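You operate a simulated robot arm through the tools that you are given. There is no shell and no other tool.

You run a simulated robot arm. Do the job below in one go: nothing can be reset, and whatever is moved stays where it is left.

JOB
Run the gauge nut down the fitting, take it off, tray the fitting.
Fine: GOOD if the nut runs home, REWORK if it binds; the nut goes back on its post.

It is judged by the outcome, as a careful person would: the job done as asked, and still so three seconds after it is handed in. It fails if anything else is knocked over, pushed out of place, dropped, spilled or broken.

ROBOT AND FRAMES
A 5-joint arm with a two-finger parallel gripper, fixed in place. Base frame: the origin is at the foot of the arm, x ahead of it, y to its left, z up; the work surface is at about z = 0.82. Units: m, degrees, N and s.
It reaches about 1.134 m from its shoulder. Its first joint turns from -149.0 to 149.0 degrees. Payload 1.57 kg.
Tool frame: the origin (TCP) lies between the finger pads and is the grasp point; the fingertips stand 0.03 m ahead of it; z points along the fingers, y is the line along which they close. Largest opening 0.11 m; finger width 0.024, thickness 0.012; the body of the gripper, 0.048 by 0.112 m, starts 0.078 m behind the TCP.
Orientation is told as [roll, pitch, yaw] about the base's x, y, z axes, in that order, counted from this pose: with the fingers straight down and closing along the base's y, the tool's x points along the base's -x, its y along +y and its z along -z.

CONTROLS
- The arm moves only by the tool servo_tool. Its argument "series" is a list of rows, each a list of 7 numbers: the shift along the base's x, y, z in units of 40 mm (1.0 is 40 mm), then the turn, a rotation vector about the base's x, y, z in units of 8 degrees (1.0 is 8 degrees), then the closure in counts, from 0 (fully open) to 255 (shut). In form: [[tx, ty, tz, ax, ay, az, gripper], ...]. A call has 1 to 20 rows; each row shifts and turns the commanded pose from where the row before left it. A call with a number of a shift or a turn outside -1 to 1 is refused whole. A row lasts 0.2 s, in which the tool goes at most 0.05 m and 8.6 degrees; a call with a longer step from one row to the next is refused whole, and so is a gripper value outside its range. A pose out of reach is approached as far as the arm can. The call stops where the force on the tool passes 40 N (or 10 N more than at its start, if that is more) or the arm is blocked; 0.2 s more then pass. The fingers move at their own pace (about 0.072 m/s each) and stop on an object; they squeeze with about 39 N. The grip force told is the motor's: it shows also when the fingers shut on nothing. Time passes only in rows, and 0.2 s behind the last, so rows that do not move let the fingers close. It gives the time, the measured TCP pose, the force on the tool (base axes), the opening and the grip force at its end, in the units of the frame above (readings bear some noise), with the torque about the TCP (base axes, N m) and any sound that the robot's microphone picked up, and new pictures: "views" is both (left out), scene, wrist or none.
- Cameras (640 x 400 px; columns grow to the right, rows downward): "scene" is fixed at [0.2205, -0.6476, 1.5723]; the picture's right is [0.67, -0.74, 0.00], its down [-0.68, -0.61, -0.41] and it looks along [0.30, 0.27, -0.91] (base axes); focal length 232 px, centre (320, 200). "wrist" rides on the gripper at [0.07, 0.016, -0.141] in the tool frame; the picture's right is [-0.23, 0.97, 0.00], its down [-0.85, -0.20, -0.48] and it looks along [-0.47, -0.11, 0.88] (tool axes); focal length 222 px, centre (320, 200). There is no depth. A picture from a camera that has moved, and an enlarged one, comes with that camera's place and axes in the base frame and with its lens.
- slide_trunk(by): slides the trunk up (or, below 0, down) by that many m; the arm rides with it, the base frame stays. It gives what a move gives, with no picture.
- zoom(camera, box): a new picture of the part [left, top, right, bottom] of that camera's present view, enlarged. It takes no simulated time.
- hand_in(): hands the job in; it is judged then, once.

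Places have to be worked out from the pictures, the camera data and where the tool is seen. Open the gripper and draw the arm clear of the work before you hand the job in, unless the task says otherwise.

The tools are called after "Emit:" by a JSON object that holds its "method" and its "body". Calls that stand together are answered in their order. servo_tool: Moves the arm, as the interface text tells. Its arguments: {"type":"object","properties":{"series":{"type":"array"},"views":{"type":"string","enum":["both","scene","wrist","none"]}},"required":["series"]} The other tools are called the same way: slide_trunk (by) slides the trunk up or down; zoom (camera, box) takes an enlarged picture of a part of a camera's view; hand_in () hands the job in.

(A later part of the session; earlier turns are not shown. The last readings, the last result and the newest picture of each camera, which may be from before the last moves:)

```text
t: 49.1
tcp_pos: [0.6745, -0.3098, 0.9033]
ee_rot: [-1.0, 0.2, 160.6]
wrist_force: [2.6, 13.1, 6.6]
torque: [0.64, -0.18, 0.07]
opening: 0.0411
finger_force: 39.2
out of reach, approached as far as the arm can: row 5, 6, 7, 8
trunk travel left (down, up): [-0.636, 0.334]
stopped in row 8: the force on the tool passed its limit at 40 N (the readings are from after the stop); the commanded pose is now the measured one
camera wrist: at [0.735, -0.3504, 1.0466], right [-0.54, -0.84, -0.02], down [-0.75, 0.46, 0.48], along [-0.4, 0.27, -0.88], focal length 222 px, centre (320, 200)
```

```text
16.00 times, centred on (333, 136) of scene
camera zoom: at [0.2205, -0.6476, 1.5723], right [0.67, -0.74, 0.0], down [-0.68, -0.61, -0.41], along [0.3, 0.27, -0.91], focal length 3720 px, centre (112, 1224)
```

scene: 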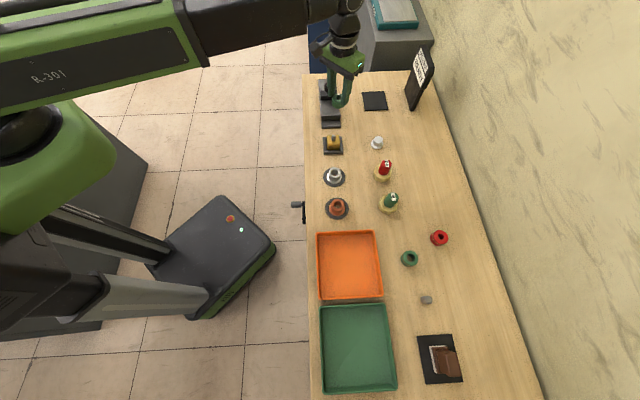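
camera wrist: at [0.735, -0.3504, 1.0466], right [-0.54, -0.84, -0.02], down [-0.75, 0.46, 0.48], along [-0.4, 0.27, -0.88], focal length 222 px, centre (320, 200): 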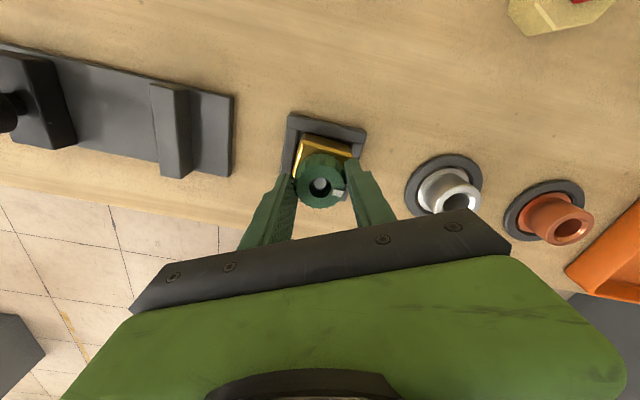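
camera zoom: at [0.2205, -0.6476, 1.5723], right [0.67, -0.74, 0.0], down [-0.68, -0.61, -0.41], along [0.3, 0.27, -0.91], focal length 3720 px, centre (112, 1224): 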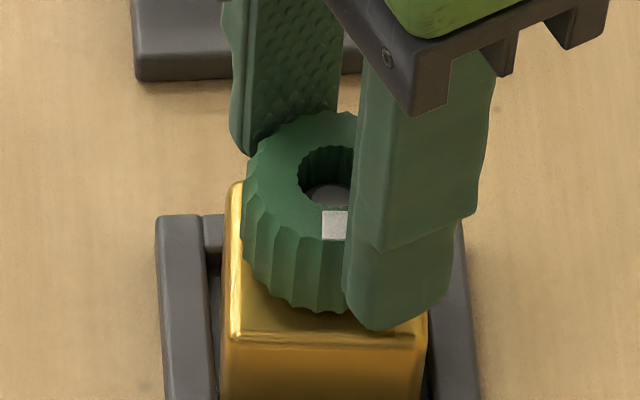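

The wrist spin hit its limit near yaw -195°, which pushed the arm sideways and tripped the force limit. I'll restore the straight, centred pose by turning back 12° and undoing the small offset and tilt.

Emit:
{"method": "servo_tool", "body": {"series": [[0.03, 0.017, 0, -0.04, 0.014, 0.5, 255], [0.03, 0.017, 0, -0.04, 0.014, 0.5, 255], [0.03, 0.017, 0, -0.04, 0.014, 0.5, 255], [0, 0, 0, 0, 0, 0, 255]], "views": "wrist"}}

Emit:
{"method": "zoom", "body": {"camera": "scene", "box": [326, 130, 340, 142]}}

```text
t: 50.1
tcp_pos: [0.6779, -0.3102, 0.9043]
ee_rot: [0.3, -0.1, 172.6]
wrist_force: [-17.3, 7.1, -3.0]
torque: [0.53, 1.22, 0.01]
opening: 0.041
finger_force: 39.0
trunk travel left (down, up): [-0.636, 0.334]
camera wrist: at [0.7446, -0.3349, 1.0467], right [-0.35, -0.94, 0.01], down [-0.82, 0.31, 0.48], along [-0.45, 0.16, -0.88], focal length 222 px, centre (320, 200)
```

wrist: 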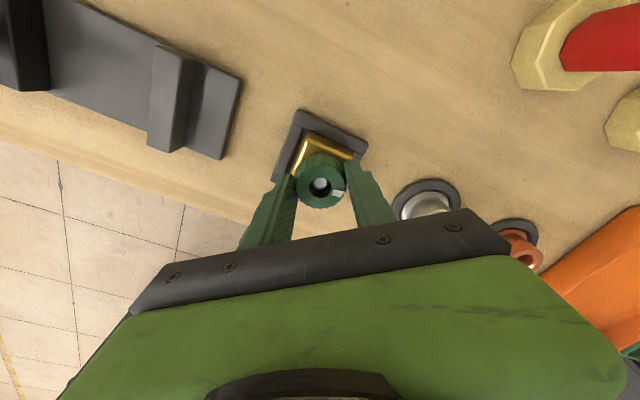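

```text
16.00 times, centred on (333, 136) of scene
camera zoom: at [0.2205, -0.6476, 1.5723], right [0.67, -0.74, 0.0], down [-0.68, -0.61, -0.41], along [0.3, 0.27, -0.91], focal length 3720 px, centre (112, 1224)
```

zoom: 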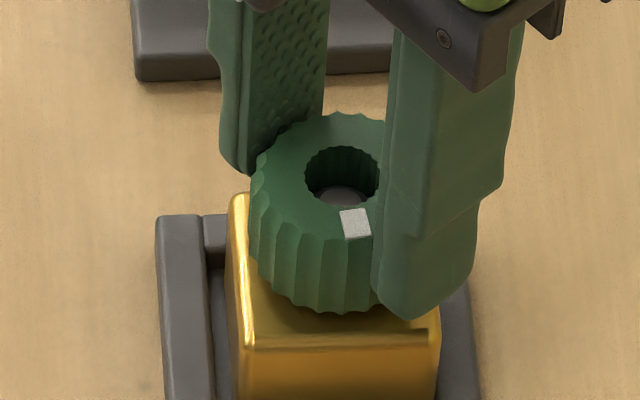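

The nut is held sideways by the grip after that excursion, so I'll open the fingers to let it sit freely on the stud, then recentre.

Emit:
{"method": "servo_tool", "body": {"series": [[0, 0, 0, 0, 0, 0, 150], [0, 0, 0, 0, 0, 0, 130], [0, 0, 0, 0, 0, 0, 110], [0, 0, 0, 0, 0, 0, 110]], "views": "wrist"}}

Emit:
{"method": "zoom", "body": {"camera": "scene", "box": [326, 130, 340, 142]}}

Emit:
{"method": "zoom", "body": {"camera": "wrist", "box": [260, 110, 380, 220]}}

```text
t: 51.1
tcp_pos: [0.6793, -0.3119, 0.9031]
ee_rot: [0.2, 0.0, 172.5]
wrist_force: [0.7, 1.1, 0.0]
torque: [0.02, 0.01, 0.01]
opening: 0.0626
finger_force: 0.0
trunk travel left (down, up): [-0.636, 0.334]
camera wrist: at [0.7462, -0.3351, 1.0461], right [-0.35, -0.94, 0.0], down [-0.82, 0.31, 0.48], along [-0.45, 0.16, -0.88], focal length 222 px, centre (320, 200)
```

wrist: 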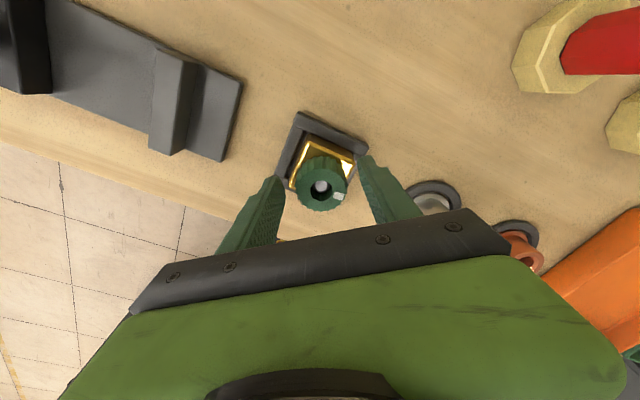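

```text
16.00 times, centred on (333, 136) of scene
camera zoom: at [0.2205, -0.6476, 1.5723], right [0.67, -0.74, 0.0], down [-0.68, -0.61, -0.41], along [0.3, 0.27, -0.91], focal length 3720 px, centre (112, 1224)
```

zoom: 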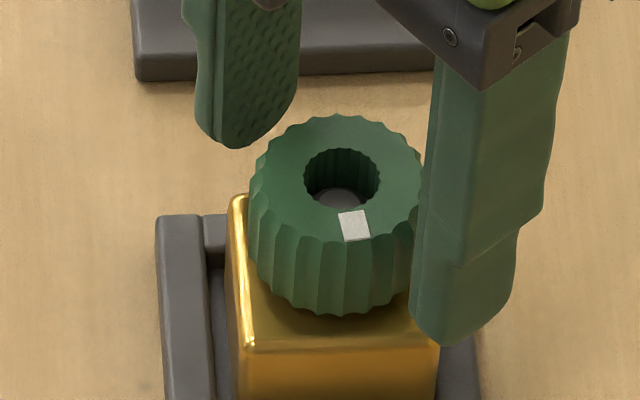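

```text
3.64 times, centred on (320, 165) of wrist
camera zoom: at [0.7462, -0.3351, 1.0461], right [-0.35, -0.94, 0.0], down [-0.82, 0.31, 0.48], along [-0.45, 0.16, -0.88], focal length 808 px, centre (320, 327)
```

zoom: 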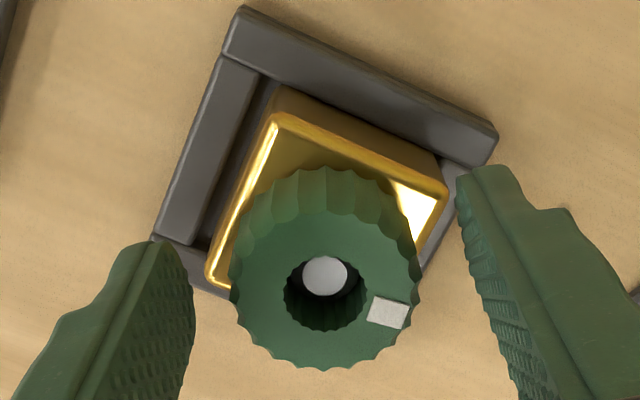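

The nut is free and level on the stud, and the fitting seems to have shifted a couple of millimetres within its nest. I'll zoom to check that it is still seated flat.

Emit:
{"method": "zoom", "body": {"camera": "scene", "box": [320, 130, 350, 160]}}

Emit:
{"method": "zoom", "body": {"camera": "wrist", "box": [280, 105, 380, 175]}}

```text
13.33 times, centred on (335, 145) of scene
camera zoom: at [0.2205, -0.6476, 1.5723], right [0.67, -0.74, 0.0], down [-0.68, -0.61, -0.41], along [0.3, 0.27, -0.91], focal length 3100 px, centre (120, 933)
```

zoom: 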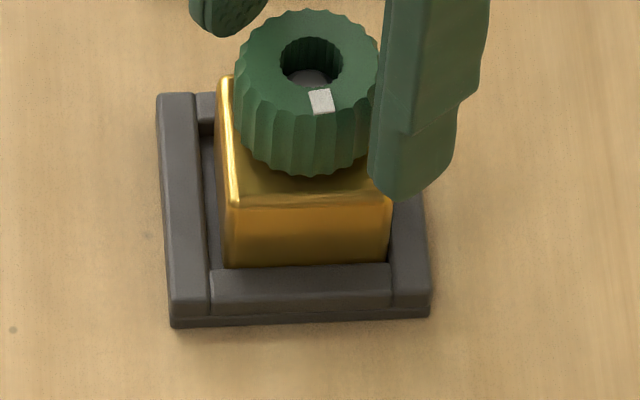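

```text
5.71 times, centred on (330, 140) of wrist
camera zoom: at [0.7462, -0.3351, 1.0461], right [-0.35, -0.94, 0.0], down [-0.82, 0.31, 0.48], along [-0.45, 0.16, -0.88], focal length 1269 px, centre (263, 543)
```

zoom: 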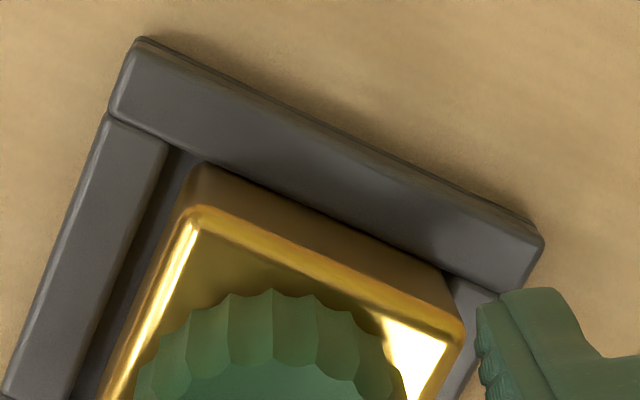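

The nest hasn't moved; the fitting just slid to its front wall within the nest's clearance and is flat. The nut axis is now about (-4.3, +0.3) mm from the tool axis, so I'll recentre and spin the open gripper back for a fresh bite.

Emit:
{"method": "servo_tool", "body": {"series": [[-0.1075, 0.0075, 0, 0, 0, 0, 110], [0, 0, 0, 0, 0, 1, 110], [0, 0, 0, 0, 0, 1, 110], [0, 0, 0, 0, 0, 1, 110], [0, 0, 0, 0, 0, 1, 110], [0, 0, 0, 0, 0, 1, 110], [0, 0, 0, 0, 0, 1, 110], [0, 0, 0, 0, 0, 1, 110], [0, 0, 0, 0, 0, 1, 110], [0, 0, 0, 0, 0, 1, 110], [0, 0, 0, 0, 0, 1, 110], [0, 0, 0, 0, 0, 1, 110], [0, 0, 0, 0, 0, 1, 110], [0, 0, 0, 0, 0, 1, 110], [0, 0, 0, 0, 0, 1, 110], [0, 0, 0, 0, 0, 1, 110], [0, 0, 0, 0, 0, 1, 110], [0, 0, 0, 0, 0, 1, 110], [0, 0, 0, 0, 0, 1, 110], [0, 0, 0, 0, 0, 0, 110]], "views": "wrist"}}

Emit:
{"method": "zoom", "body": {"camera": "wrist", "box": [260, 110, 380, 220]}}

```text
t: 55.3
tcp_pos: [0.6752, -0.3114, 0.904]
ee_rot: [0.1, 0.0, -43.2]
wrist_force: [-0.1, -0.5, 0.3]
torque: [0.0, 0.01, 0.05]
opening: 0.0627
finger_force: 0.1
trunk travel left (down, up): [-0.636, 0.334]
camera wrist: at [0.6343, -0.2512, 1.0461], right [0.83, 0.55, 0.0], down [0.48, -0.73, 0.48], along [0.27, -0.4, -0.88], focal length 222 px, centre (320, 200)
```

wrist: 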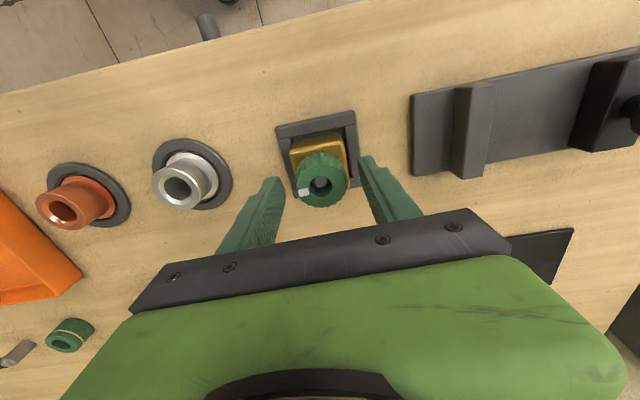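

```text
3.64 times, centred on (320, 165) of wrist
camera zoom: at [0.6343, -0.2512, 1.0461], right [0.83, 0.55, 0.0], down [0.48, -0.73, 0.48], along [0.27, -0.4, -0.88], focal length 808 px, centre (320, 327)
```

zoom: 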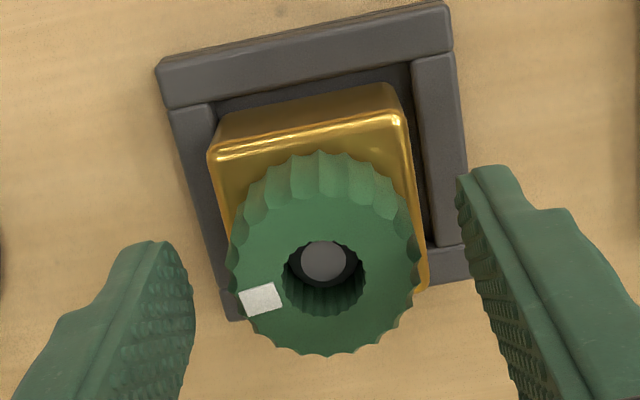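

The nut is now nearly centred; I'll adjust +1 mm in x and keep spinning the open gripper back by another 152° for maximum turning range.

Emit:
{"method": "servo_tool", "body": {"series": [[0.025, 0, 0, 0, 0, 1, 110], [0, 0, 0, 0, 0, 1, 110], [0, 0, 0, 0, 0, 1, 110], [0, 0, 0, 0, 0, 1, 110], [0, 0, 0, 0, 0, 1, 110], [0, 0, 0, 0, 0, 1, 110], [0, 0, 0, 0, 0, 1, 110], [0, 0, 0, 0, 0, 1, 110], [0, 0, 0, 0, 0, 1, 110], [0, 0, 0, 0, 0, 1, 110], [0, 0, 0, 0, 0, 1, 110], [0, 0, 0, 0, 0, 1, 110], [0, 0, 0, 0, 0, 1, 110], [0, 0, 0, 0, 0, 1, 110], [0, 0, 0, 0, 0, 1, 110], [0, 0, 0, 0, 0, 1, 110], [0, 0, 0, 0, 0, 1, 110], [0, 0, 0, 0, 0, 1, 110], [0, 0, 0, 0, 0, 1, 110], [0, 0, 0, 0, 0, 0, 110]], "views": "both"}}

Emit:
{"method": "zoom", "body": {"camera": "wrist", "box": [260, 110, 380, 220]}}

Emit:
{"method": "zoom", "body": {"camera": "scene", "box": [320, 125, 350, 155]}}

```text
t: 59.5
tcp_pos: [0.6766, -0.3101, 0.9035]
ee_rot: [0.3, 0.0, 108.7]
wrist_force: [-0.2, -0.1, -0.1]
torque: [-0.02, 0.03, 0.01]
opening: 0.0627
finger_force: 0.1
trunk travel left (down, up): [-0.636, 0.334]
camera wrist: at [0.6833, -0.3815, 1.0461], right [-1.0, -0.1, 0.0], down [-0.08, 0.87, 0.48], along [-0.05, 0.48, -0.88], focal length 222 px, centre (320, 200)
```

scene: 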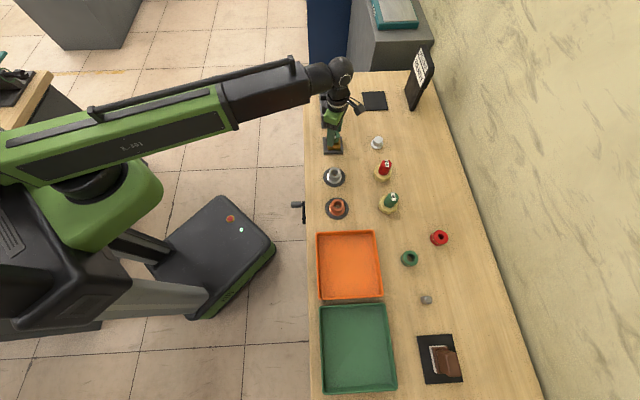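
wrist: 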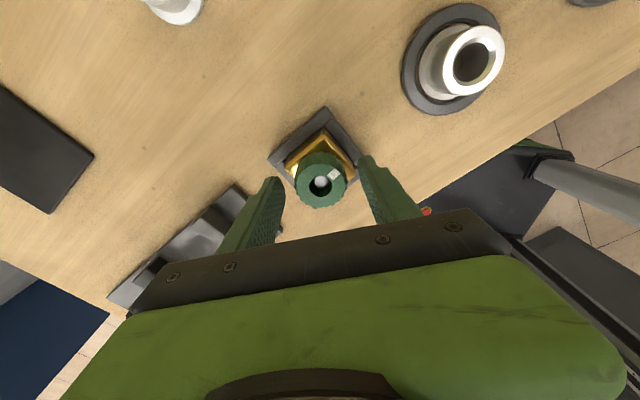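

```text
3.64 times, centred on (320, 165) of wrist
camera zoom: at [0.6833, -0.3815, 1.0461], right [-1.0, -0.1, 0.0], down [-0.08, 0.87, 0.48], along [-0.05, 0.48, -0.88], focal length 808 px, centre (320, 327)
```

zoom: 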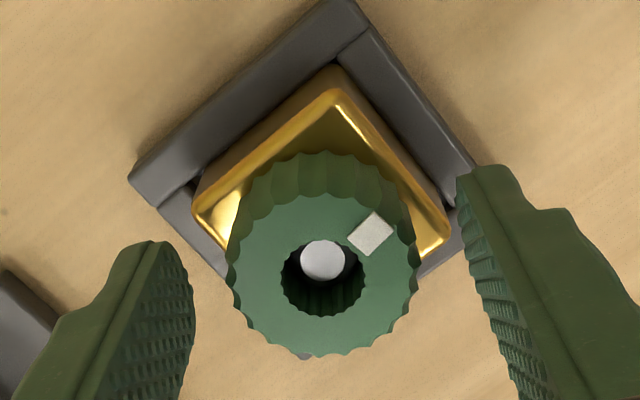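

```text
13.33 times, centred on (335, 140) of scene
camera zoom: at [0.2205, -0.6476, 1.5723], right [0.67, -0.74, 0.0], down [-0.68, -0.61, -0.41], along [0.3, 0.27, -0.91], focal length 3100 px, centre (120, 1000)
```

zoom: 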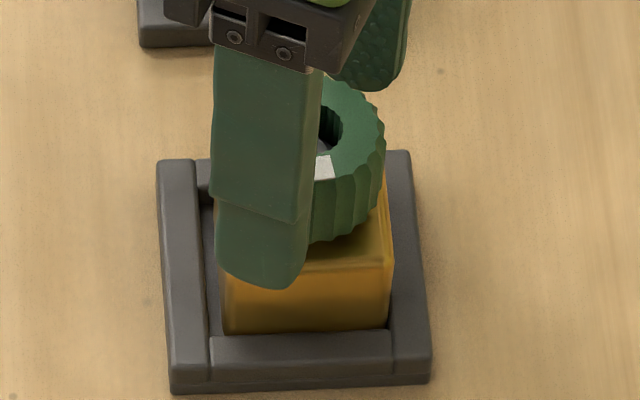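

The nut axis averages to (0.6752, -0.3100); I'll make the last small correction and close the gripper at yaw 108.7°, giving about 300° of turning range.

Emit:
{"method": "servo_tool", "body": {"series": [[-0.02, 0.0025, 0, 0, 0, 0, 110], [0, 0, 0, 0, 0, 0, 140], [0, 0, 0, 0, 0, 0, 165], [0, 0, 0, 0, 0, 0, 200], [0, 0, 0, 0, 0, 0, 255], [0, 0, 0, 0, 0, 0, 255], [0, 0, 0, 0, 0, 0, 255]], "views": "wrist"}}

Emit:
{"method": "zoom", "body": {"camera": "wrist", "box": [260, 110, 380, 220]}}

```text
t: 61.1
tcp_pos: [0.6756, -0.3106, 0.9032]
ee_rot: [0.3, 0.0, 108.5]
wrist_force: [4.4, 1.2, 2.0]
torque: [0.07, -0.27, 0.0]
opening: 0.0407
finger_force: 38.9
trunk travel left (down, up): [-0.636, 0.334]
camera wrist: at [0.6824, -0.3813, 1.046], right [-1.0, -0.1, 0.0], down [-0.08, 0.87, 0.48], along [-0.05, 0.48, -0.88], focal length 222 px, centre (320, 200)
```

wrist: 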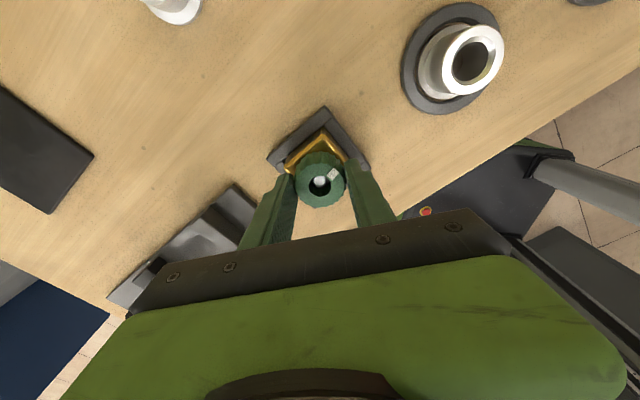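

```text
3.64 times, centred on (320, 165) of wrist
camera zoom: at [0.6824, -0.3813, 1.046], right [-1.0, -0.1, 0.0], down [-0.08, 0.87, 0.48], along [-0.05, 0.48, -0.88], focal length 808 px, centre (320, 327)
```

zoom: 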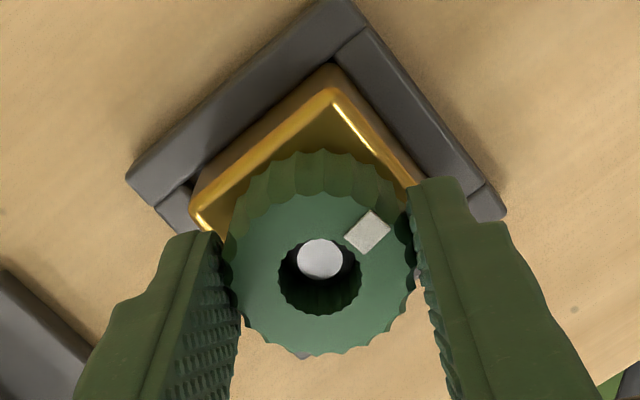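

Gripped, with a 4 N side force from the fitting leaning on its nest wall. I'll nudge +0.6 mm in x to relieve it, feed 1 mm, and turn 80°.

Emit:
{"method": "servo_tool", "body": {"series": [[0.015, 0.003, 0, 0, 0, 0, 255], [0, 0, 0, 0, 0, 0, 255]], "views": "none"}}

Emit:
{"method": "slide_trunk", "body": {"by": -0.001}}

Emit:
{"method": "servo_tool", "body": {"series": [[0, 0, 0, 0, 0, -1, 255], [0, 0, 0, 0, 0, -1, 255], [0, 0, 0, 0, 0, -1, 255], [0, 0, 0, 0, 0, -1, 255], [0, 0, 0, 0, 0, -1, 255], [0, 0, 0, 0, 0, -1, 255], [0, 0, 0, 0, 0, -1, 255], [0, 0, 0, 0, 0, -1, 255]], "views": "wrist"}}

Emit:
{"method": "zoom", "body": {"camera": "wrist", "box": [260, 110, 380, 220]}}

Emit:
{"method": "zoom", "body": {"camera": "scene", "box": [320, 125, 350, 155]}}

```text
t: 61.7
tcp_pos: [0.6748, -0.3099, 0.9036]
ee_rot: [0.3, 0.0, 108.6]
wrist_force: [0.4, -1.5, 0.5]
torque: [-0.05, -0.21, 0.02]
opening: 0.0406
finger_force: 39.3
trunk travel left (down, up): [-0.636, 0.334]
```

```text
t: 62.2
tcp_pos: [0.6755, -0.3108, 0.903]
ee_rot: [0.2, 0.0, 108.6]
wrist_force: [3.7, -3.6, 13.5]
torque: [-0.06, -0.22, -0.01]
opening: 0.0407
finger_force: 38.9
trunk travel left (down, up): [-0.635, 0.335]
```

```text
t: 64.0
tcp_pos: [0.675, -0.3093, 0.9031]
ee_rot: [0.3, 0.0, 44.5]
wrist_force: [-13.7, 5.5, -0.3]
torque: [0.25, 0.62, 0.79]
opening: 0.0409
finger_force: 39.0
trunk travel left (down, up): [-0.635, 0.335]
camera wrist: at [0.6137, -0.3471, 1.0459], right [-0.52, 0.85, 0.0], down [0.75, 0.46, 0.48], along [0.41, 0.25, -0.88], focal length 222 px, centre (320, 200)
```

wrist: 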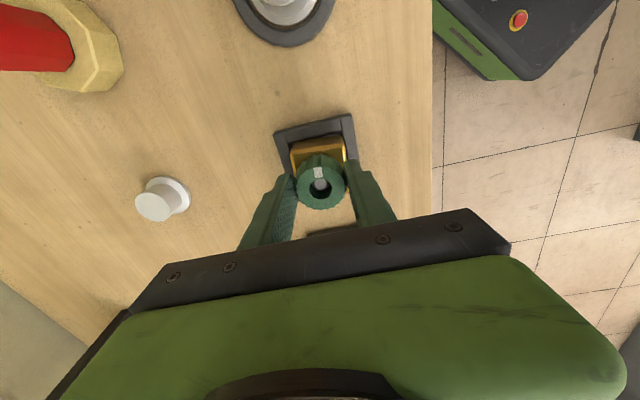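

```text
3.64 times, centred on (320, 165) of wrist
camera zoom: at [0.6137, -0.3471, 1.0459], right [-0.52, 0.85, 0.0], down [0.75, 0.46, 0.48], along [0.41, 0.25, -0.88], focal length 808 px, centre (320, 327)
```

zoom: 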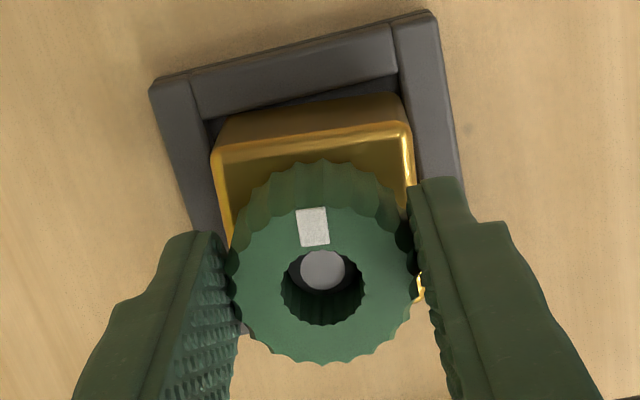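

```text
13.33 times, centred on (335, 140) of scene
camera zoom: at [0.2205, -0.6476, 1.5723], right [0.67, -0.74, 0.0], down [-0.68, -0.61, -0.41], along [0.3, 0.27, -0.91], focal length 3100 px, centre (120, 1000)
```

zoom: 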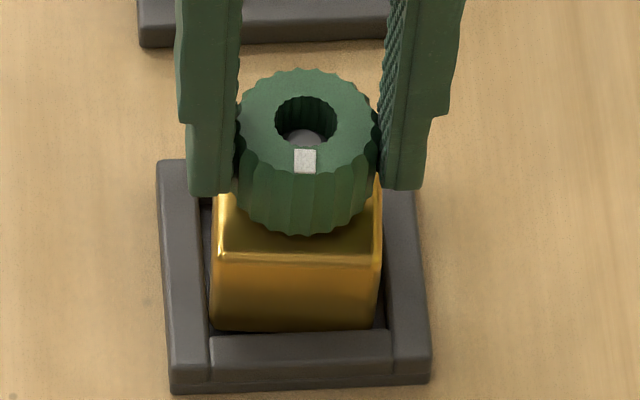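

The torque about z rose to 0.79 N·m and the nut's mark shows it turned only ~12° of the last 64°, slipping in the grip about 6 mm above the block. Before calling that a bind I'll release, recentre to remove the side load, and try again properly.

Emit:
{"method": "servo_tool", "body": {"series": [[0, 0, 0, 0, 0, 0, 150], [0, 0, 0, 0, 0, 0, 130], [0, 0, 0, 0, 0, 0, 110], [0, 0, 0, 0, 0, 0, 110]], "views": "wrist"}}

Emit:
{"method": "zoom", "body": {"camera": "wrist", "box": [260, 110, 380, 220]}}

Emit:
{"method": "zoom", "body": {"camera": "scene", "box": [320, 125, 350, 155]}}

```text
t: 65.0
tcp_pos: [0.6754, -0.31, 0.902]
ee_rot: [0.2, 0.0, 44.7]
wrist_force: [-0.4, 0.2, 0.3]
torque: [-0.01, 0.01, 0.0]
opening: 0.0629
finger_force: 0.0
trunk travel left (down, up): [-0.635, 0.335]
camera wrist: at [0.615, -0.3477, 1.0451], right [-0.52, 0.85, 0.0], down [0.75, 0.46, 0.48], along [0.41, 0.25, -0.88], focal length 222 px, centre (320, 200)
```

wrist: 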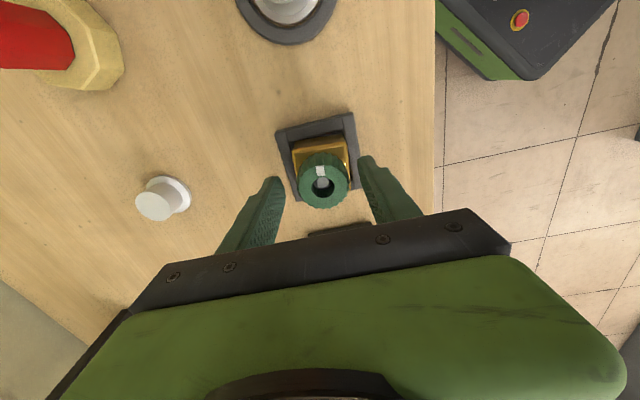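

```text
3.64 times, centred on (320, 165) of wrist
camera zoom: at [0.615, -0.3477, 1.0451], right [-0.52, 0.85, 0.0], down [0.75, 0.46, 0.48], along [0.41, 0.25, -0.88], focal length 808 px, centre (320, 327)
```

zoom: 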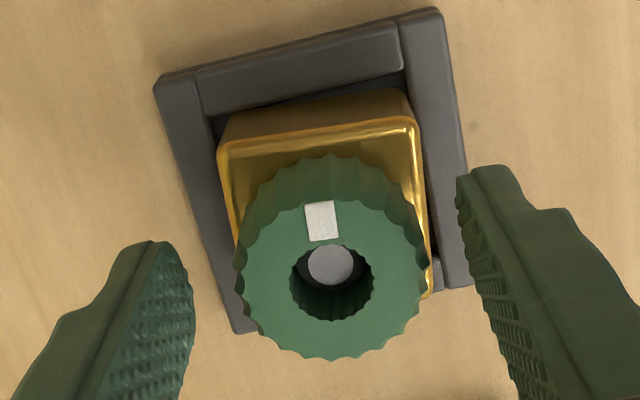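

```text
13.33 times, centred on (335, 140) of scene
camera zoom: at [0.2205, -0.6476, 1.5723], right [0.67, -0.74, 0.0], down [-0.68, -0.61, -0.41], along [0.3, 0.27, -0.91], focal length 3100 px, centre (120, 1000)
```

zoom: 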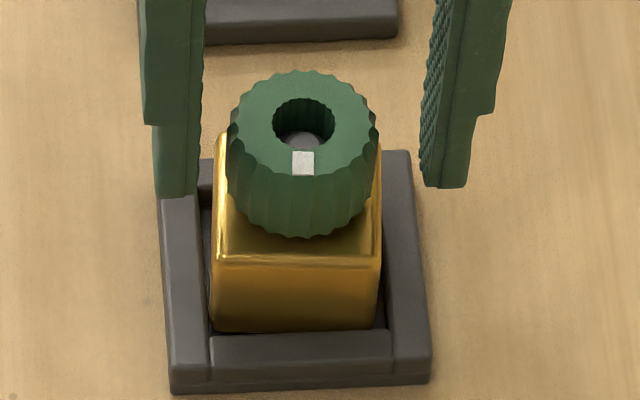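

The nut axis now reads (0.6756, -0.3073), close to the nest's centre line at (0.6762, -0.3068), so my previous grip was 3 mm off toward a wall. I'll move to the nest centre and regrip.

Emit:
{"method": "servo_tool", "body": {"series": [[0.0, 0.075, 0, 0, 0, 0, 110], [0, 0, 0, 0, 0, 0, 110], [0, 0, 0, 0, 0, 0, 140], [0, 0, 0, 0, 0, 0, 165], [0, 0, 0, 0, 0, 0, 200], [0, 0, 0, 0, 0, 0, 255], [0, 0, 0, 0, 0, 0, 255], [0, 0, 0, 0, 0, 0, 255]], "views": "wrist"}}

Emit:
{"method": "zoom", "body": {"camera": "wrist", "box": [260, 110, 380, 220]}}

```text
t: 66.8
tcp_pos: [0.6752, -0.3076, 0.9019]
ee_rot: [0.3, 0.0, 44.6]
wrist_force: [1.7, -1.1, 0.4]
torque: [-0.11, -0.17, 0.03]
opening: 0.0409
finger_force: 39.3
trunk travel left (down, up): [-0.635, 0.335]
camera wrist: at [0.6151, -0.3446, 1.045], right [-0.52, 0.85, 0.0], down [0.75, 0.46, 0.48], along [0.41, 0.25, -0.88], focal length 222 px, centre (320, 200)
```

wrist: 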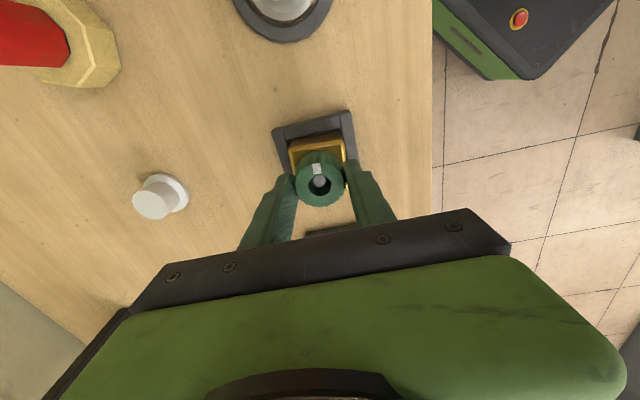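

```text
3.64 times, centred on (320, 165) of wrist
camera zoom: at [0.6151, -0.3446, 1.045], right [-0.52, 0.85, 0.0], down [0.75, 0.46, 0.48], along [0.41, 0.25, -0.88], focal length 808 px, centre (320, 327)
```

zoom: 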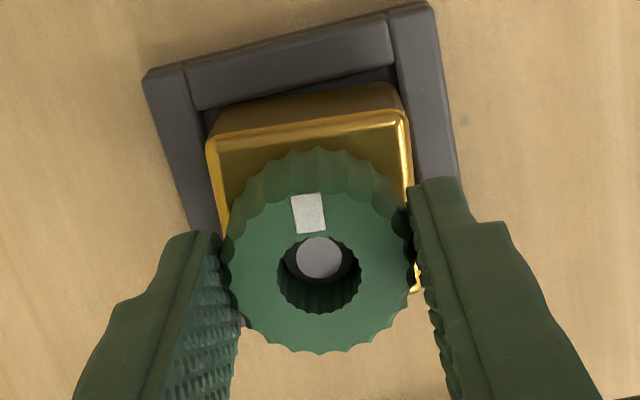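

Side forces are now small (under 2 N). I'll turn clockwise 24° and read the torque.

Emit:
{"method": "servo_tool", "body": {"series": [[0, 0, 0, 0, 0, -1, 255], [0, 0, 0, 0, 0, -1, 255], [0, 0, 0, 0, 0, -1, 255]], "views": "wrist"}}

Emit:
{"method": "zoom", "body": {"camera": "wrist", "box": [260, 110, 380, 220]}}

```text
t: 67.6
tcp_pos: [0.6756, -0.3072, 0.9016]
ee_rot: [0.2, 0.0, 20.4]
wrist_force: [3.7, -4.4, 0.3]
torque: [-0.23, -0.17, 0.47]
opening: 0.0405
finger_force: 38.9
trunk travel left (down, up): [-0.635, 0.335]
camera wrist: at [0.6046, -0.317, 1.0448], right [-0.13, 0.99, 0.0], down [0.87, 0.11, 0.48], along [0.47, 0.06, -0.88], focal length 222 px, centre (320, 200)
```

wrist: 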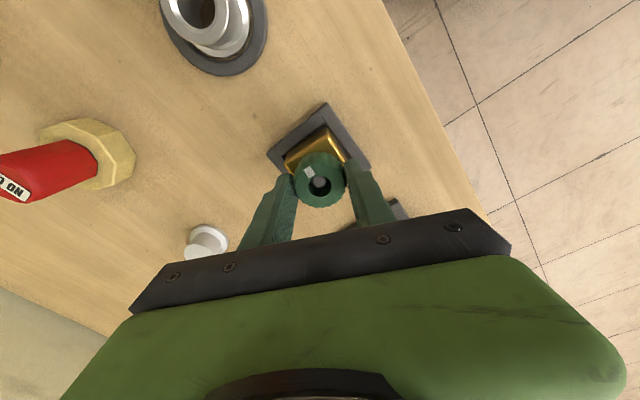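

```text
3.64 times, centred on (320, 165) of wrist
camera zoom: at [0.6046, -0.317, 1.0448], right [-0.13, 0.99, 0.0], down [0.87, 0.11, 0.48], along [0.47, 0.06, -0.88], focal length 808 px, centre (320, 327)
```

zoom: 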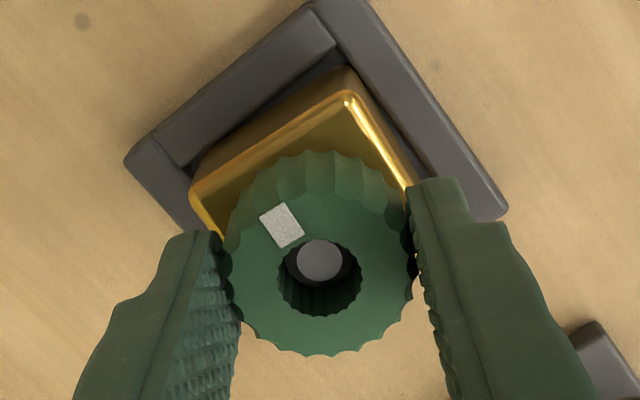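

The mark shows the nut didn't move at all while the gripper slipped 24° around it (0.47 N·m), with a gap still visible above the block. To confirm this is a repeatable bind and not a jam, I'll back the nut off 40° and see if it turns freely.

Emit:
{"method": "servo_tool", "body": {"series": [[0, 0, 0, 0, 0, 1, 255], [0, 0, 0, 0, 0, 1, 255], [0, 0, 0, 0, 0, 1, 255], [0, 0, 0, 0, 0, 1, 255], [0, 0, 0, 0, 0, 1, 255]], "views": "wrist"}}

Emit:
{"method": "zoom", "body": {"camera": "wrist", "box": [260, 110, 380, 220]}}

Emit:
{"method": "zoom", "body": {"camera": "scene", "box": [326, 132, 342, 148]}}

```text
t: 68.8
tcp_pos: [0.675, -0.3067, 0.9031]
ee_rot: [0.3, 0.1, 60.9]
wrist_force: [-2.2, 1.7, 2.1]
torque: [0.06, 0.04, 0.03]
opening: 0.0407
finger_force: 39.0
trunk travel left (down, up): [-0.635, 0.335]
camera wrist: at [0.6271, -0.36, 1.0454], right [-0.74, 0.67, 0.0], down [0.59, 0.65, 0.48], along [0.32, 0.36, -0.88], focal length 222 px, centre (320, 200)
```

wrist: 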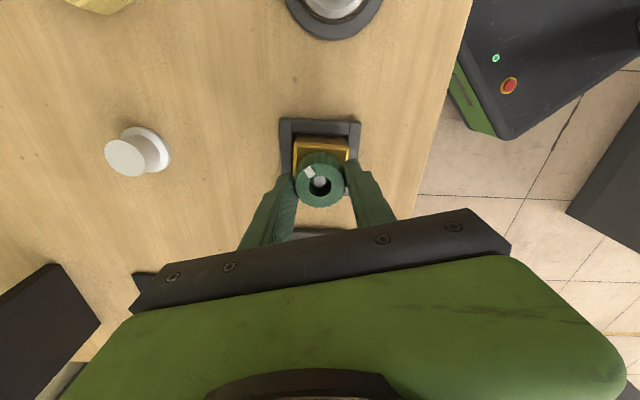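

```text
3.64 times, centred on (320, 165) of wrist
camera zoom: at [0.6271, -0.36, 1.0454], right [-0.74, 0.67, 0.0], down [0.59, 0.65, 0.48], along [0.32, 0.36, -0.88], focal length 808 px, centre (320, 327)
```

zoom: 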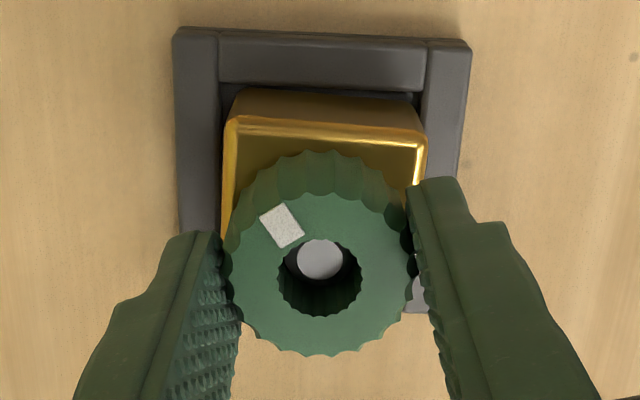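

```text
16.00 times, centred on (334, 140) of scene
camera zoom: at [0.2205, -0.6476, 1.5723], right [0.67, -0.74, 0.0], down [-0.68, -0.61, -0.41], along [0.3, 0.27, -0.91], focal length 3720 px, centre (96, 1160)
```

zoom: 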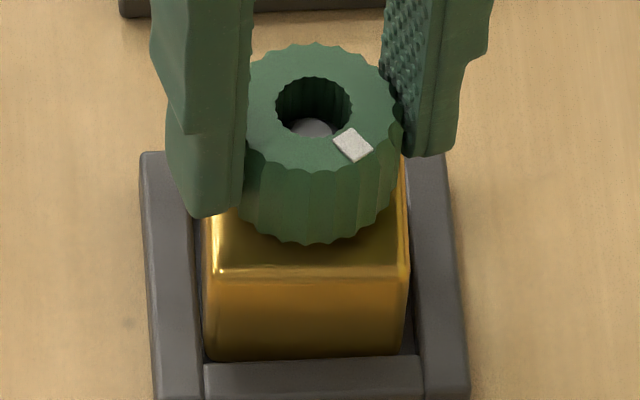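

The nut backs off freely with the gripper (0.03 N·m). Now I'll turn forward again in small steps to see where the torque rises.

Emit:
{"method": "servo_tool", "body": {"series": [[0, 0, 0, 0, 0, -1, 255], [0, 0, 0, 0, 0, -1, 255], [0, 0, 0, 0, 0, -1, 255]], "views": "none"}}

Emit:
{"method": "servo_tool", "body": {"series": [[0, 0, 0, 0, 0, -1, 255], [0, 0, 0, 0, 0, -1, 255]], "views": "none"}}

Emit:
{"method": "servo_tool", "body": {"series": [[0, 0, 0, 0, 0, -1, 255], [0, 0, 0, 0, 0, -1, 255]], "views": "wrist"}}

Emit:
{"method": "zoom", "body": {"camera": "wrist", "box": [260, 110, 380, 220]}}

```text
t: 69.6
tcp_pos: [0.676, -0.3075, 0.9022]
ee_rot: [0.2, 0.0, 36.5]
wrist_force: [0.2, 1.7, -0.5]
torque: [-0.05, -0.05, 0.03]
opening: 0.0404
finger_force: 39.0
trunk travel left (down, up): [-0.635, 0.335]
```

```text
t: 70.2
tcp_pos: [0.6752, -0.3078, 0.9021]
ee_rot: [0.2, 0.0, 20.6]
wrist_force: [2.1, -1.3, 0.0]
torque: [-0.15, -0.09, 0.14]
opening: 0.0402
finger_force: 38.9
trunk travel left (down, up): [-0.635, 0.335]
```

```text
t: 70.8
tcp_pos: [0.6755, -0.3075, 0.9026]
ee_rot: [0.1, 0.0, 4.5]
wrist_force: [-0.1, -2.6, -0.7]
torque: [-0.1, -0.02, 0.49]
opening: 0.0406
finger_force: 38.9
trunk travel left (down, up): [-0.635, 0.335]
camera wrist: at [0.6048, -0.2973, 1.045], right [0.15, 0.99, 0.0], down [0.87, -0.13, 0.48], along [0.47, -0.07, -0.88], focal length 222 px, centre (320, 200)
```

wrist: 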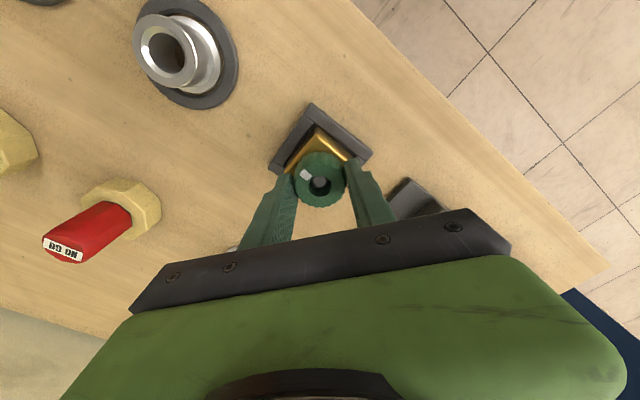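

```text
3.64 times, centred on (320, 165) of wrist
camera zoom: at [0.6048, -0.2973, 1.045], right [0.15, 0.99, 0.0], down [0.87, -0.13, 0.48], along [0.47, -0.07, -0.88], focal length 808 px, centre (320, 327)
```

zoom: 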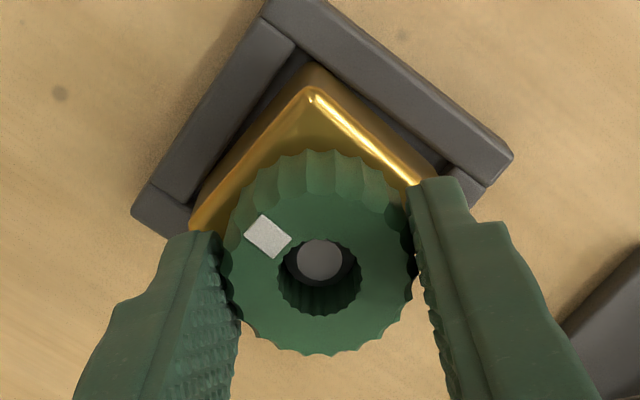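

The torque climbs 0.03 → 0.14 → 0.49 N·m and the nut stops at the same angle again, with the gap to the block still about 6 mm. To rule out cross-threading I'll unscrew it fully, restart it properly centred, and run it again.

Emit:
{"method": "servo_tool", "body": {"series": [[0, 0, 0, 0, 0, 1, 255], [0, 0, 0, 0, 0, 1, 255], [0, 0, 0, 0, 0, 1, 255], [0, 0, 0, 0, 0, 1, 255], [0, 0, 0, 0, 0, 1, 255], [0, 0, 0, 0, 0, 1, 255], [0, 0, 0, 0, 0, 1, 255], [0, 0, 0, 0, 0, 1, 255]], "views": "none"}}

Emit:
{"method": "slide_trunk", "body": {"by": 0.001}}

Emit:
{"method": "servo_tool", "body": {"series": [[0, 0, 0, 0, 0, 1, 255], [0, 0, 0, 0, 0, 1, 255], [0, 0, 0, 0, 0, 1, 255], [0, 0, 0, 0, 0, 1, 255], [0, 0, 0, 0, 0, 1, 255], [0, 0, 0, 0, 0, 1, 255], [0, 0, 0, 0, 0, 1, 255], [0, 0, 0, 0, 0, 1, 255]], "views": "wrist"}}

Emit:
{"method": "zoom", "body": {"camera": "wrist", "box": [260, 110, 380, 220]}}

```text
t: 72.6
tcp_pos: [0.6756, -0.307, 0.9033]
ee_rot: [0.2, -0.1, 68.8]
wrist_force: [9.1, -3.4, 15.6]
torque: [-0.11, -0.38, -0.04]
opening: 0.0407
finger_force: 38.4
trunk travel left (down, up): [-0.635, 0.335]
```

```text
t: 73.1
tcp_pos: [0.676, -0.3068, 0.9037]
ee_rot: [0.3, 0.0, 68.6]
wrist_force: [6.4, -1.7, 4.6]
torque: [-0.12, -0.33, -0.01]
opening: 0.0406
finger_force: 38.9
trunk travel left (down, up): [-0.636, 0.334]
```

```text
t: 74.9
tcp_pos: [0.6749, -0.3072, 0.9041]
ee_rot: [0.2, -0.1, 132.8]
wrist_force: [3.4, -1.7, 11.9]
torque: [-0.02, -0.11, 0.01]
opening: 0.0407
finger_force: 39.2
trunk travel left (down, up): [-0.636, 0.334]
camera wrist: at [0.7105, -0.3688, 1.0467], right [-0.87, -0.49, 0.0], down [-0.43, 0.76, 0.48], along [-0.24, 0.41, -0.88], focal length 222 px, centre (320, 200)
```

wrist: 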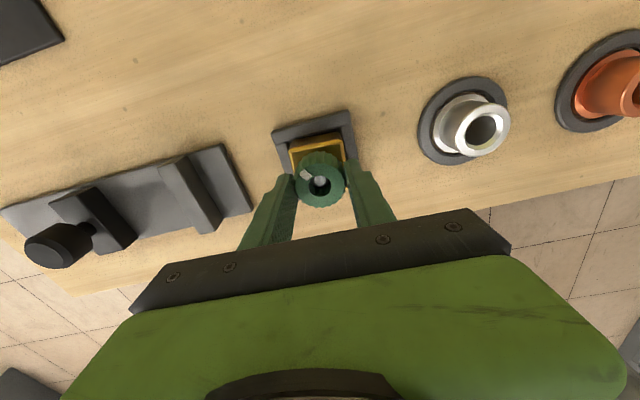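

```text
3.64 times, centred on (320, 165) of wrist
camera zoom: at [0.7105, -0.3688, 1.0467], right [-0.87, -0.49, 0.0], down [-0.43, 0.76, 0.48], along [-0.24, 0.41, -0.88], focal length 808 px, centre (320, 327)
```

zoom: 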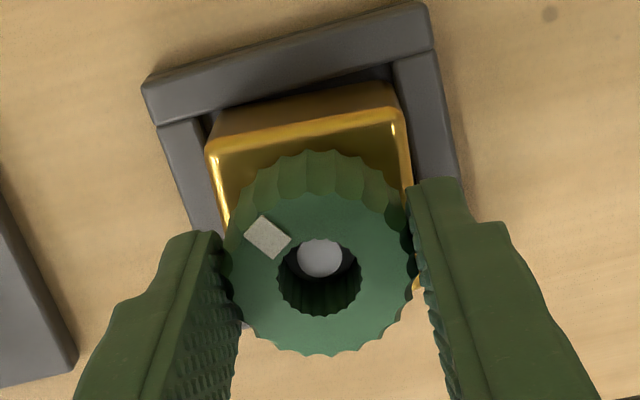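

The nut unscrews smoothly with the gripper; about 55° of thread remains. I'll unload axially, release, spin the gripper back 72°, and regrip.

Emit:
{"method": "slide_trunk", "body": {"by": 0.001}}

Emit:
{"method": "servo_tool", "body": {"series": [[0, 0, 0, 0, 0, 0, 150], [0, 0, 0, 0, 0, 0, 130], [0, 0, 0, 0, 0, 0, 110], [0, 0, 0, 0, 0, 0, 110], [0, 0, 0, 0, 0, -1, 110], [0, 0, 0, 0, 0, -1, 110], [0, 0, 0, 0, 0, -1, 110], [0, 0, 0, 0, 0, -1, 110], [0, 0, 0, 0, 0, -1, 110], [0, 0, 0, 0, 0, -1, 110], [0, 0, 0, 0, 0, -1, 110], [0, 0, 0, 0, 0, -1, 110], [0, 0, 0, 0, 0, -1, 110], [0, 0, 0, 0, 0, 0, 110]], "views": "wrist"}}

Emit:
{"method": "zoom", "body": {"camera": "wrist", "box": [260, 110, 380, 220]}}

Emit:
{"method": "zoom", "body": {"camera": "scene", "box": [320, 125, 350, 155]}}

```text
t: 75.4
tcp_pos: [0.6745, -0.3074, 0.904]
ee_rot: [0.2, 0.0, 132.6]
wrist_force: [-0.2, -0.4, 0.9]
torque: [0.0, -0.04, -0.01]
opening: 0.0405
finger_force: 39.2
trunk travel left (down, up): [-0.637, 0.333]
```

```text
t: 78.4
tcp_pos: [0.6755, -0.3082, 0.9029]
ee_rot: [0.2, 0.0, 60.5]
wrist_force: [-0.6, 0.4, 0.6]
torque: [-0.02, 0.02, -0.02]
opening: 0.0624
finger_force: 0.1
trunk travel left (down, up): [-0.637, 0.333]
camera wrist: at [0.6272, -0.3602, 1.0471], right [-0.74, 0.68, 0.0], down [0.6, 0.65, 0.48], along [0.32, 0.35, -0.88], focal length 222 px, centre (320, 200)
```

wrist: 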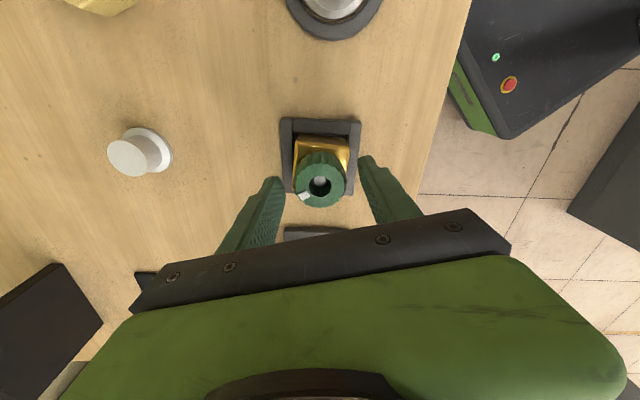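

```text
3.64 times, centred on (320, 165) of wrist
camera zoom: at [0.6272, -0.3602, 1.0471], right [-0.74, 0.68, 0.0], down [0.6, 0.65, 0.48], along [0.32, 0.35, -0.88], focal length 808 px, centre (320, 327)
```

zoom: 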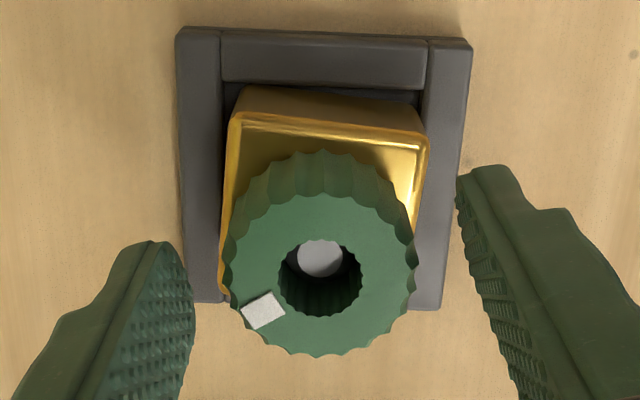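

```text
13.33 times, centred on (335, 140) of scene
camera zoom: at [0.2205, -0.6476, 1.5723], right [0.67, -0.74, 0.0], down [-0.68, -0.61, -0.41], along [0.3, 0.27, -0.91], focal length 3100 px, centre (120, 1000)
```

zoom: 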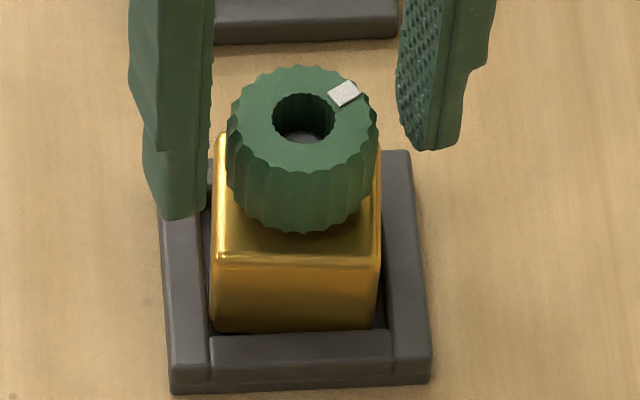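

The nut sits still and centred. I'll regrip and unscrew the last ~80°, raising slightly as it climbs.

Emit:
{"method": "servo_tool", "body": {"series": [[0, 0, 0, 0, 0, 0, 140], [0, 0, 0, 0, 0, 0, 165], [0, 0, 0, 0, 0, 0, 200], [0, 0, 0, 0, 0, 0, 255], [0, 0, 0, 0, 0, 0, 255], [0, 0, 0, 0, 0, 0, 255], [0, 0, 0, 0, 0, 1, 255], [0, 0, 0, 0, 0, 1, 255], [0, 0, 0, 0, 0, 1, 255], [0, 0, 0, 0, 0, 1, 255], [0, 0, 0, 0, 0, 1, 255]], "views": "none"}}

Emit:
{"method": "slide_trunk", "body": {"by": 0.001}}

Emit:
{"method": "servo_tool", "body": {"series": [[0, 0, 0, 0, 0, 1, 255], [0, 0, 0, 0, 0, 1, 255], [0, 0, 0, 0, 0, 1, 255], [0, 0, 0, 0, 0, 1, 255], [0, 0, 0, 0, 0, 1, 255]], "views": "none"}}

Emit:
{"method": "slide_trunk", "body": {"by": 0.002}}

```text
t: 80.8
tcp_pos: [0.675, -0.3062, 0.9044]
ee_rot: [0.1, 0.1, 100.7]
wrist_force: [6.5, -1.8, 11.2]
torque: [0.0, -0.29, -0.04]
opening: 0.0407
finger_force: 39.0
trunk travel left (down, up): [-0.637, 0.333]
```

```text
t: 81.3
tcp_pos: [0.6745, -0.3068, 0.9054]
ee_rot: [0.2, 0.0, 100.6]
wrist_force: [4.4, 0.1, 0.4]
torque: [0.0, -0.34, 0.0]
opening: 0.0405
finger_force: 39.6
trunk travel left (down, up): [-0.638, 0.332]
```

```text
t: 82.5
tcp_pos: [0.6762, -0.3075, 0.9056]
ee_rot: [0.2, 0.0, 140.7]
wrist_force: [1.0, 0.7, -0.1]
torque: [0.04, -0.01, 0.01]
opening: 0.0408
finger_force: 39.4
trunk travel left (down, up): [-0.638, 0.332]
```

```text
t: 83.0
tcp_pos: [0.6752, -0.3072, 0.9065]
ee_rot: [0.2, 0.0, 140.6]
wrist_force: [-0.1, 1.0, -1.0]
torque: [-0.01, -0.03, 0.01]
opening: 0.0406
finger_force: 39.3
trunk travel left (down, up): [-0.64, 0.33]
```

The nut is off the thread (free axial motion, no force), still guided coaxially by the stud with the gripper at yaw 141°. I'll lower gently to touch the thread start again and re-run it with full turning range.

Emit:
{"method": "slide_trunk", "body": {"by": -0.002}}

Emit:
{"method": "slide_trunk", "body": {"by": -0.0007}}

Emit:
{"method": "servo_tool", "body": {"series": [[0, 0, 0, 0, 0, 0, 255]], "views": "wrist"}}

Emit:
{"method": "zoom", "body": {"camera": "wrist", "box": [260, 110, 380, 220]}}

```text
t: 83.5
tcp_pos: [0.6762, -0.308, 0.9064]
ee_rot: [0.2, 0.0, 140.6]
wrist_force: [-0.3, 0.3, -0.5]
torque: [-0.01, 0.03, 0.01]
opening: 0.0406
finger_force: 39.1
trunk travel left (down, up): [-0.638, 0.332]
```

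```text
t: 84.1
tcp_pos: [0.6763, -0.3072, 0.9058]
ee_rot: [0.2, 0.0, 140.6]
wrist_force: [2.2, -0.2, 5.8]
torque: [-0.03, -0.01, 0.02]
opening: 0.0407
finger_force: 39.3
trunk travel left (down, up): [-0.638, 0.332]
```

```text
t: 84.5
tcp_pos: [0.675, -0.3075, 0.9041]
ee_rot: [0.2, 0.0, 140.6]
wrist_force: [2.6, -0.2, 6.1]
torque: [-0.05, -0.04, 0.02]
opening: 0.0406
finger_force: 38.8
trunk travel left (down, up): [-0.638, 0.332]
camera wrist: at [0.7188, -0.3633, 1.0477], right [-0.79, -0.61, 0.0], down [-0.53, 0.7, 0.48], along [-0.29, 0.38, -0.88], focal length 222 px, centre (320, 200)
```

wrist: 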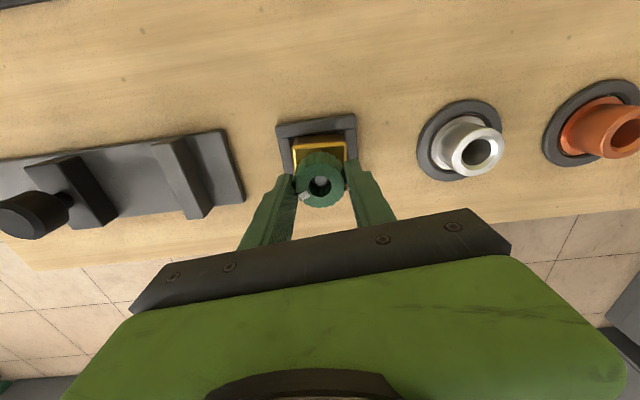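

```text
3.64 times, centred on (320, 165) of wrist
camera zoom: at [0.7188, -0.3633, 1.0477], right [-0.79, -0.61, 0.0], down [-0.53, 0.7, 0.48], along [-0.29, 0.38, -0.88], focal length 808 px, centre (320, 327)
```

zoom: 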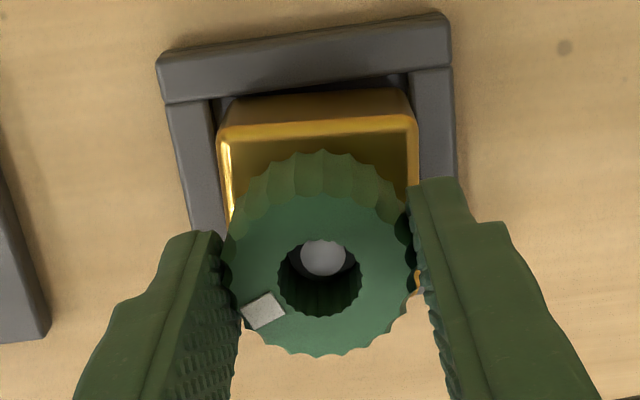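

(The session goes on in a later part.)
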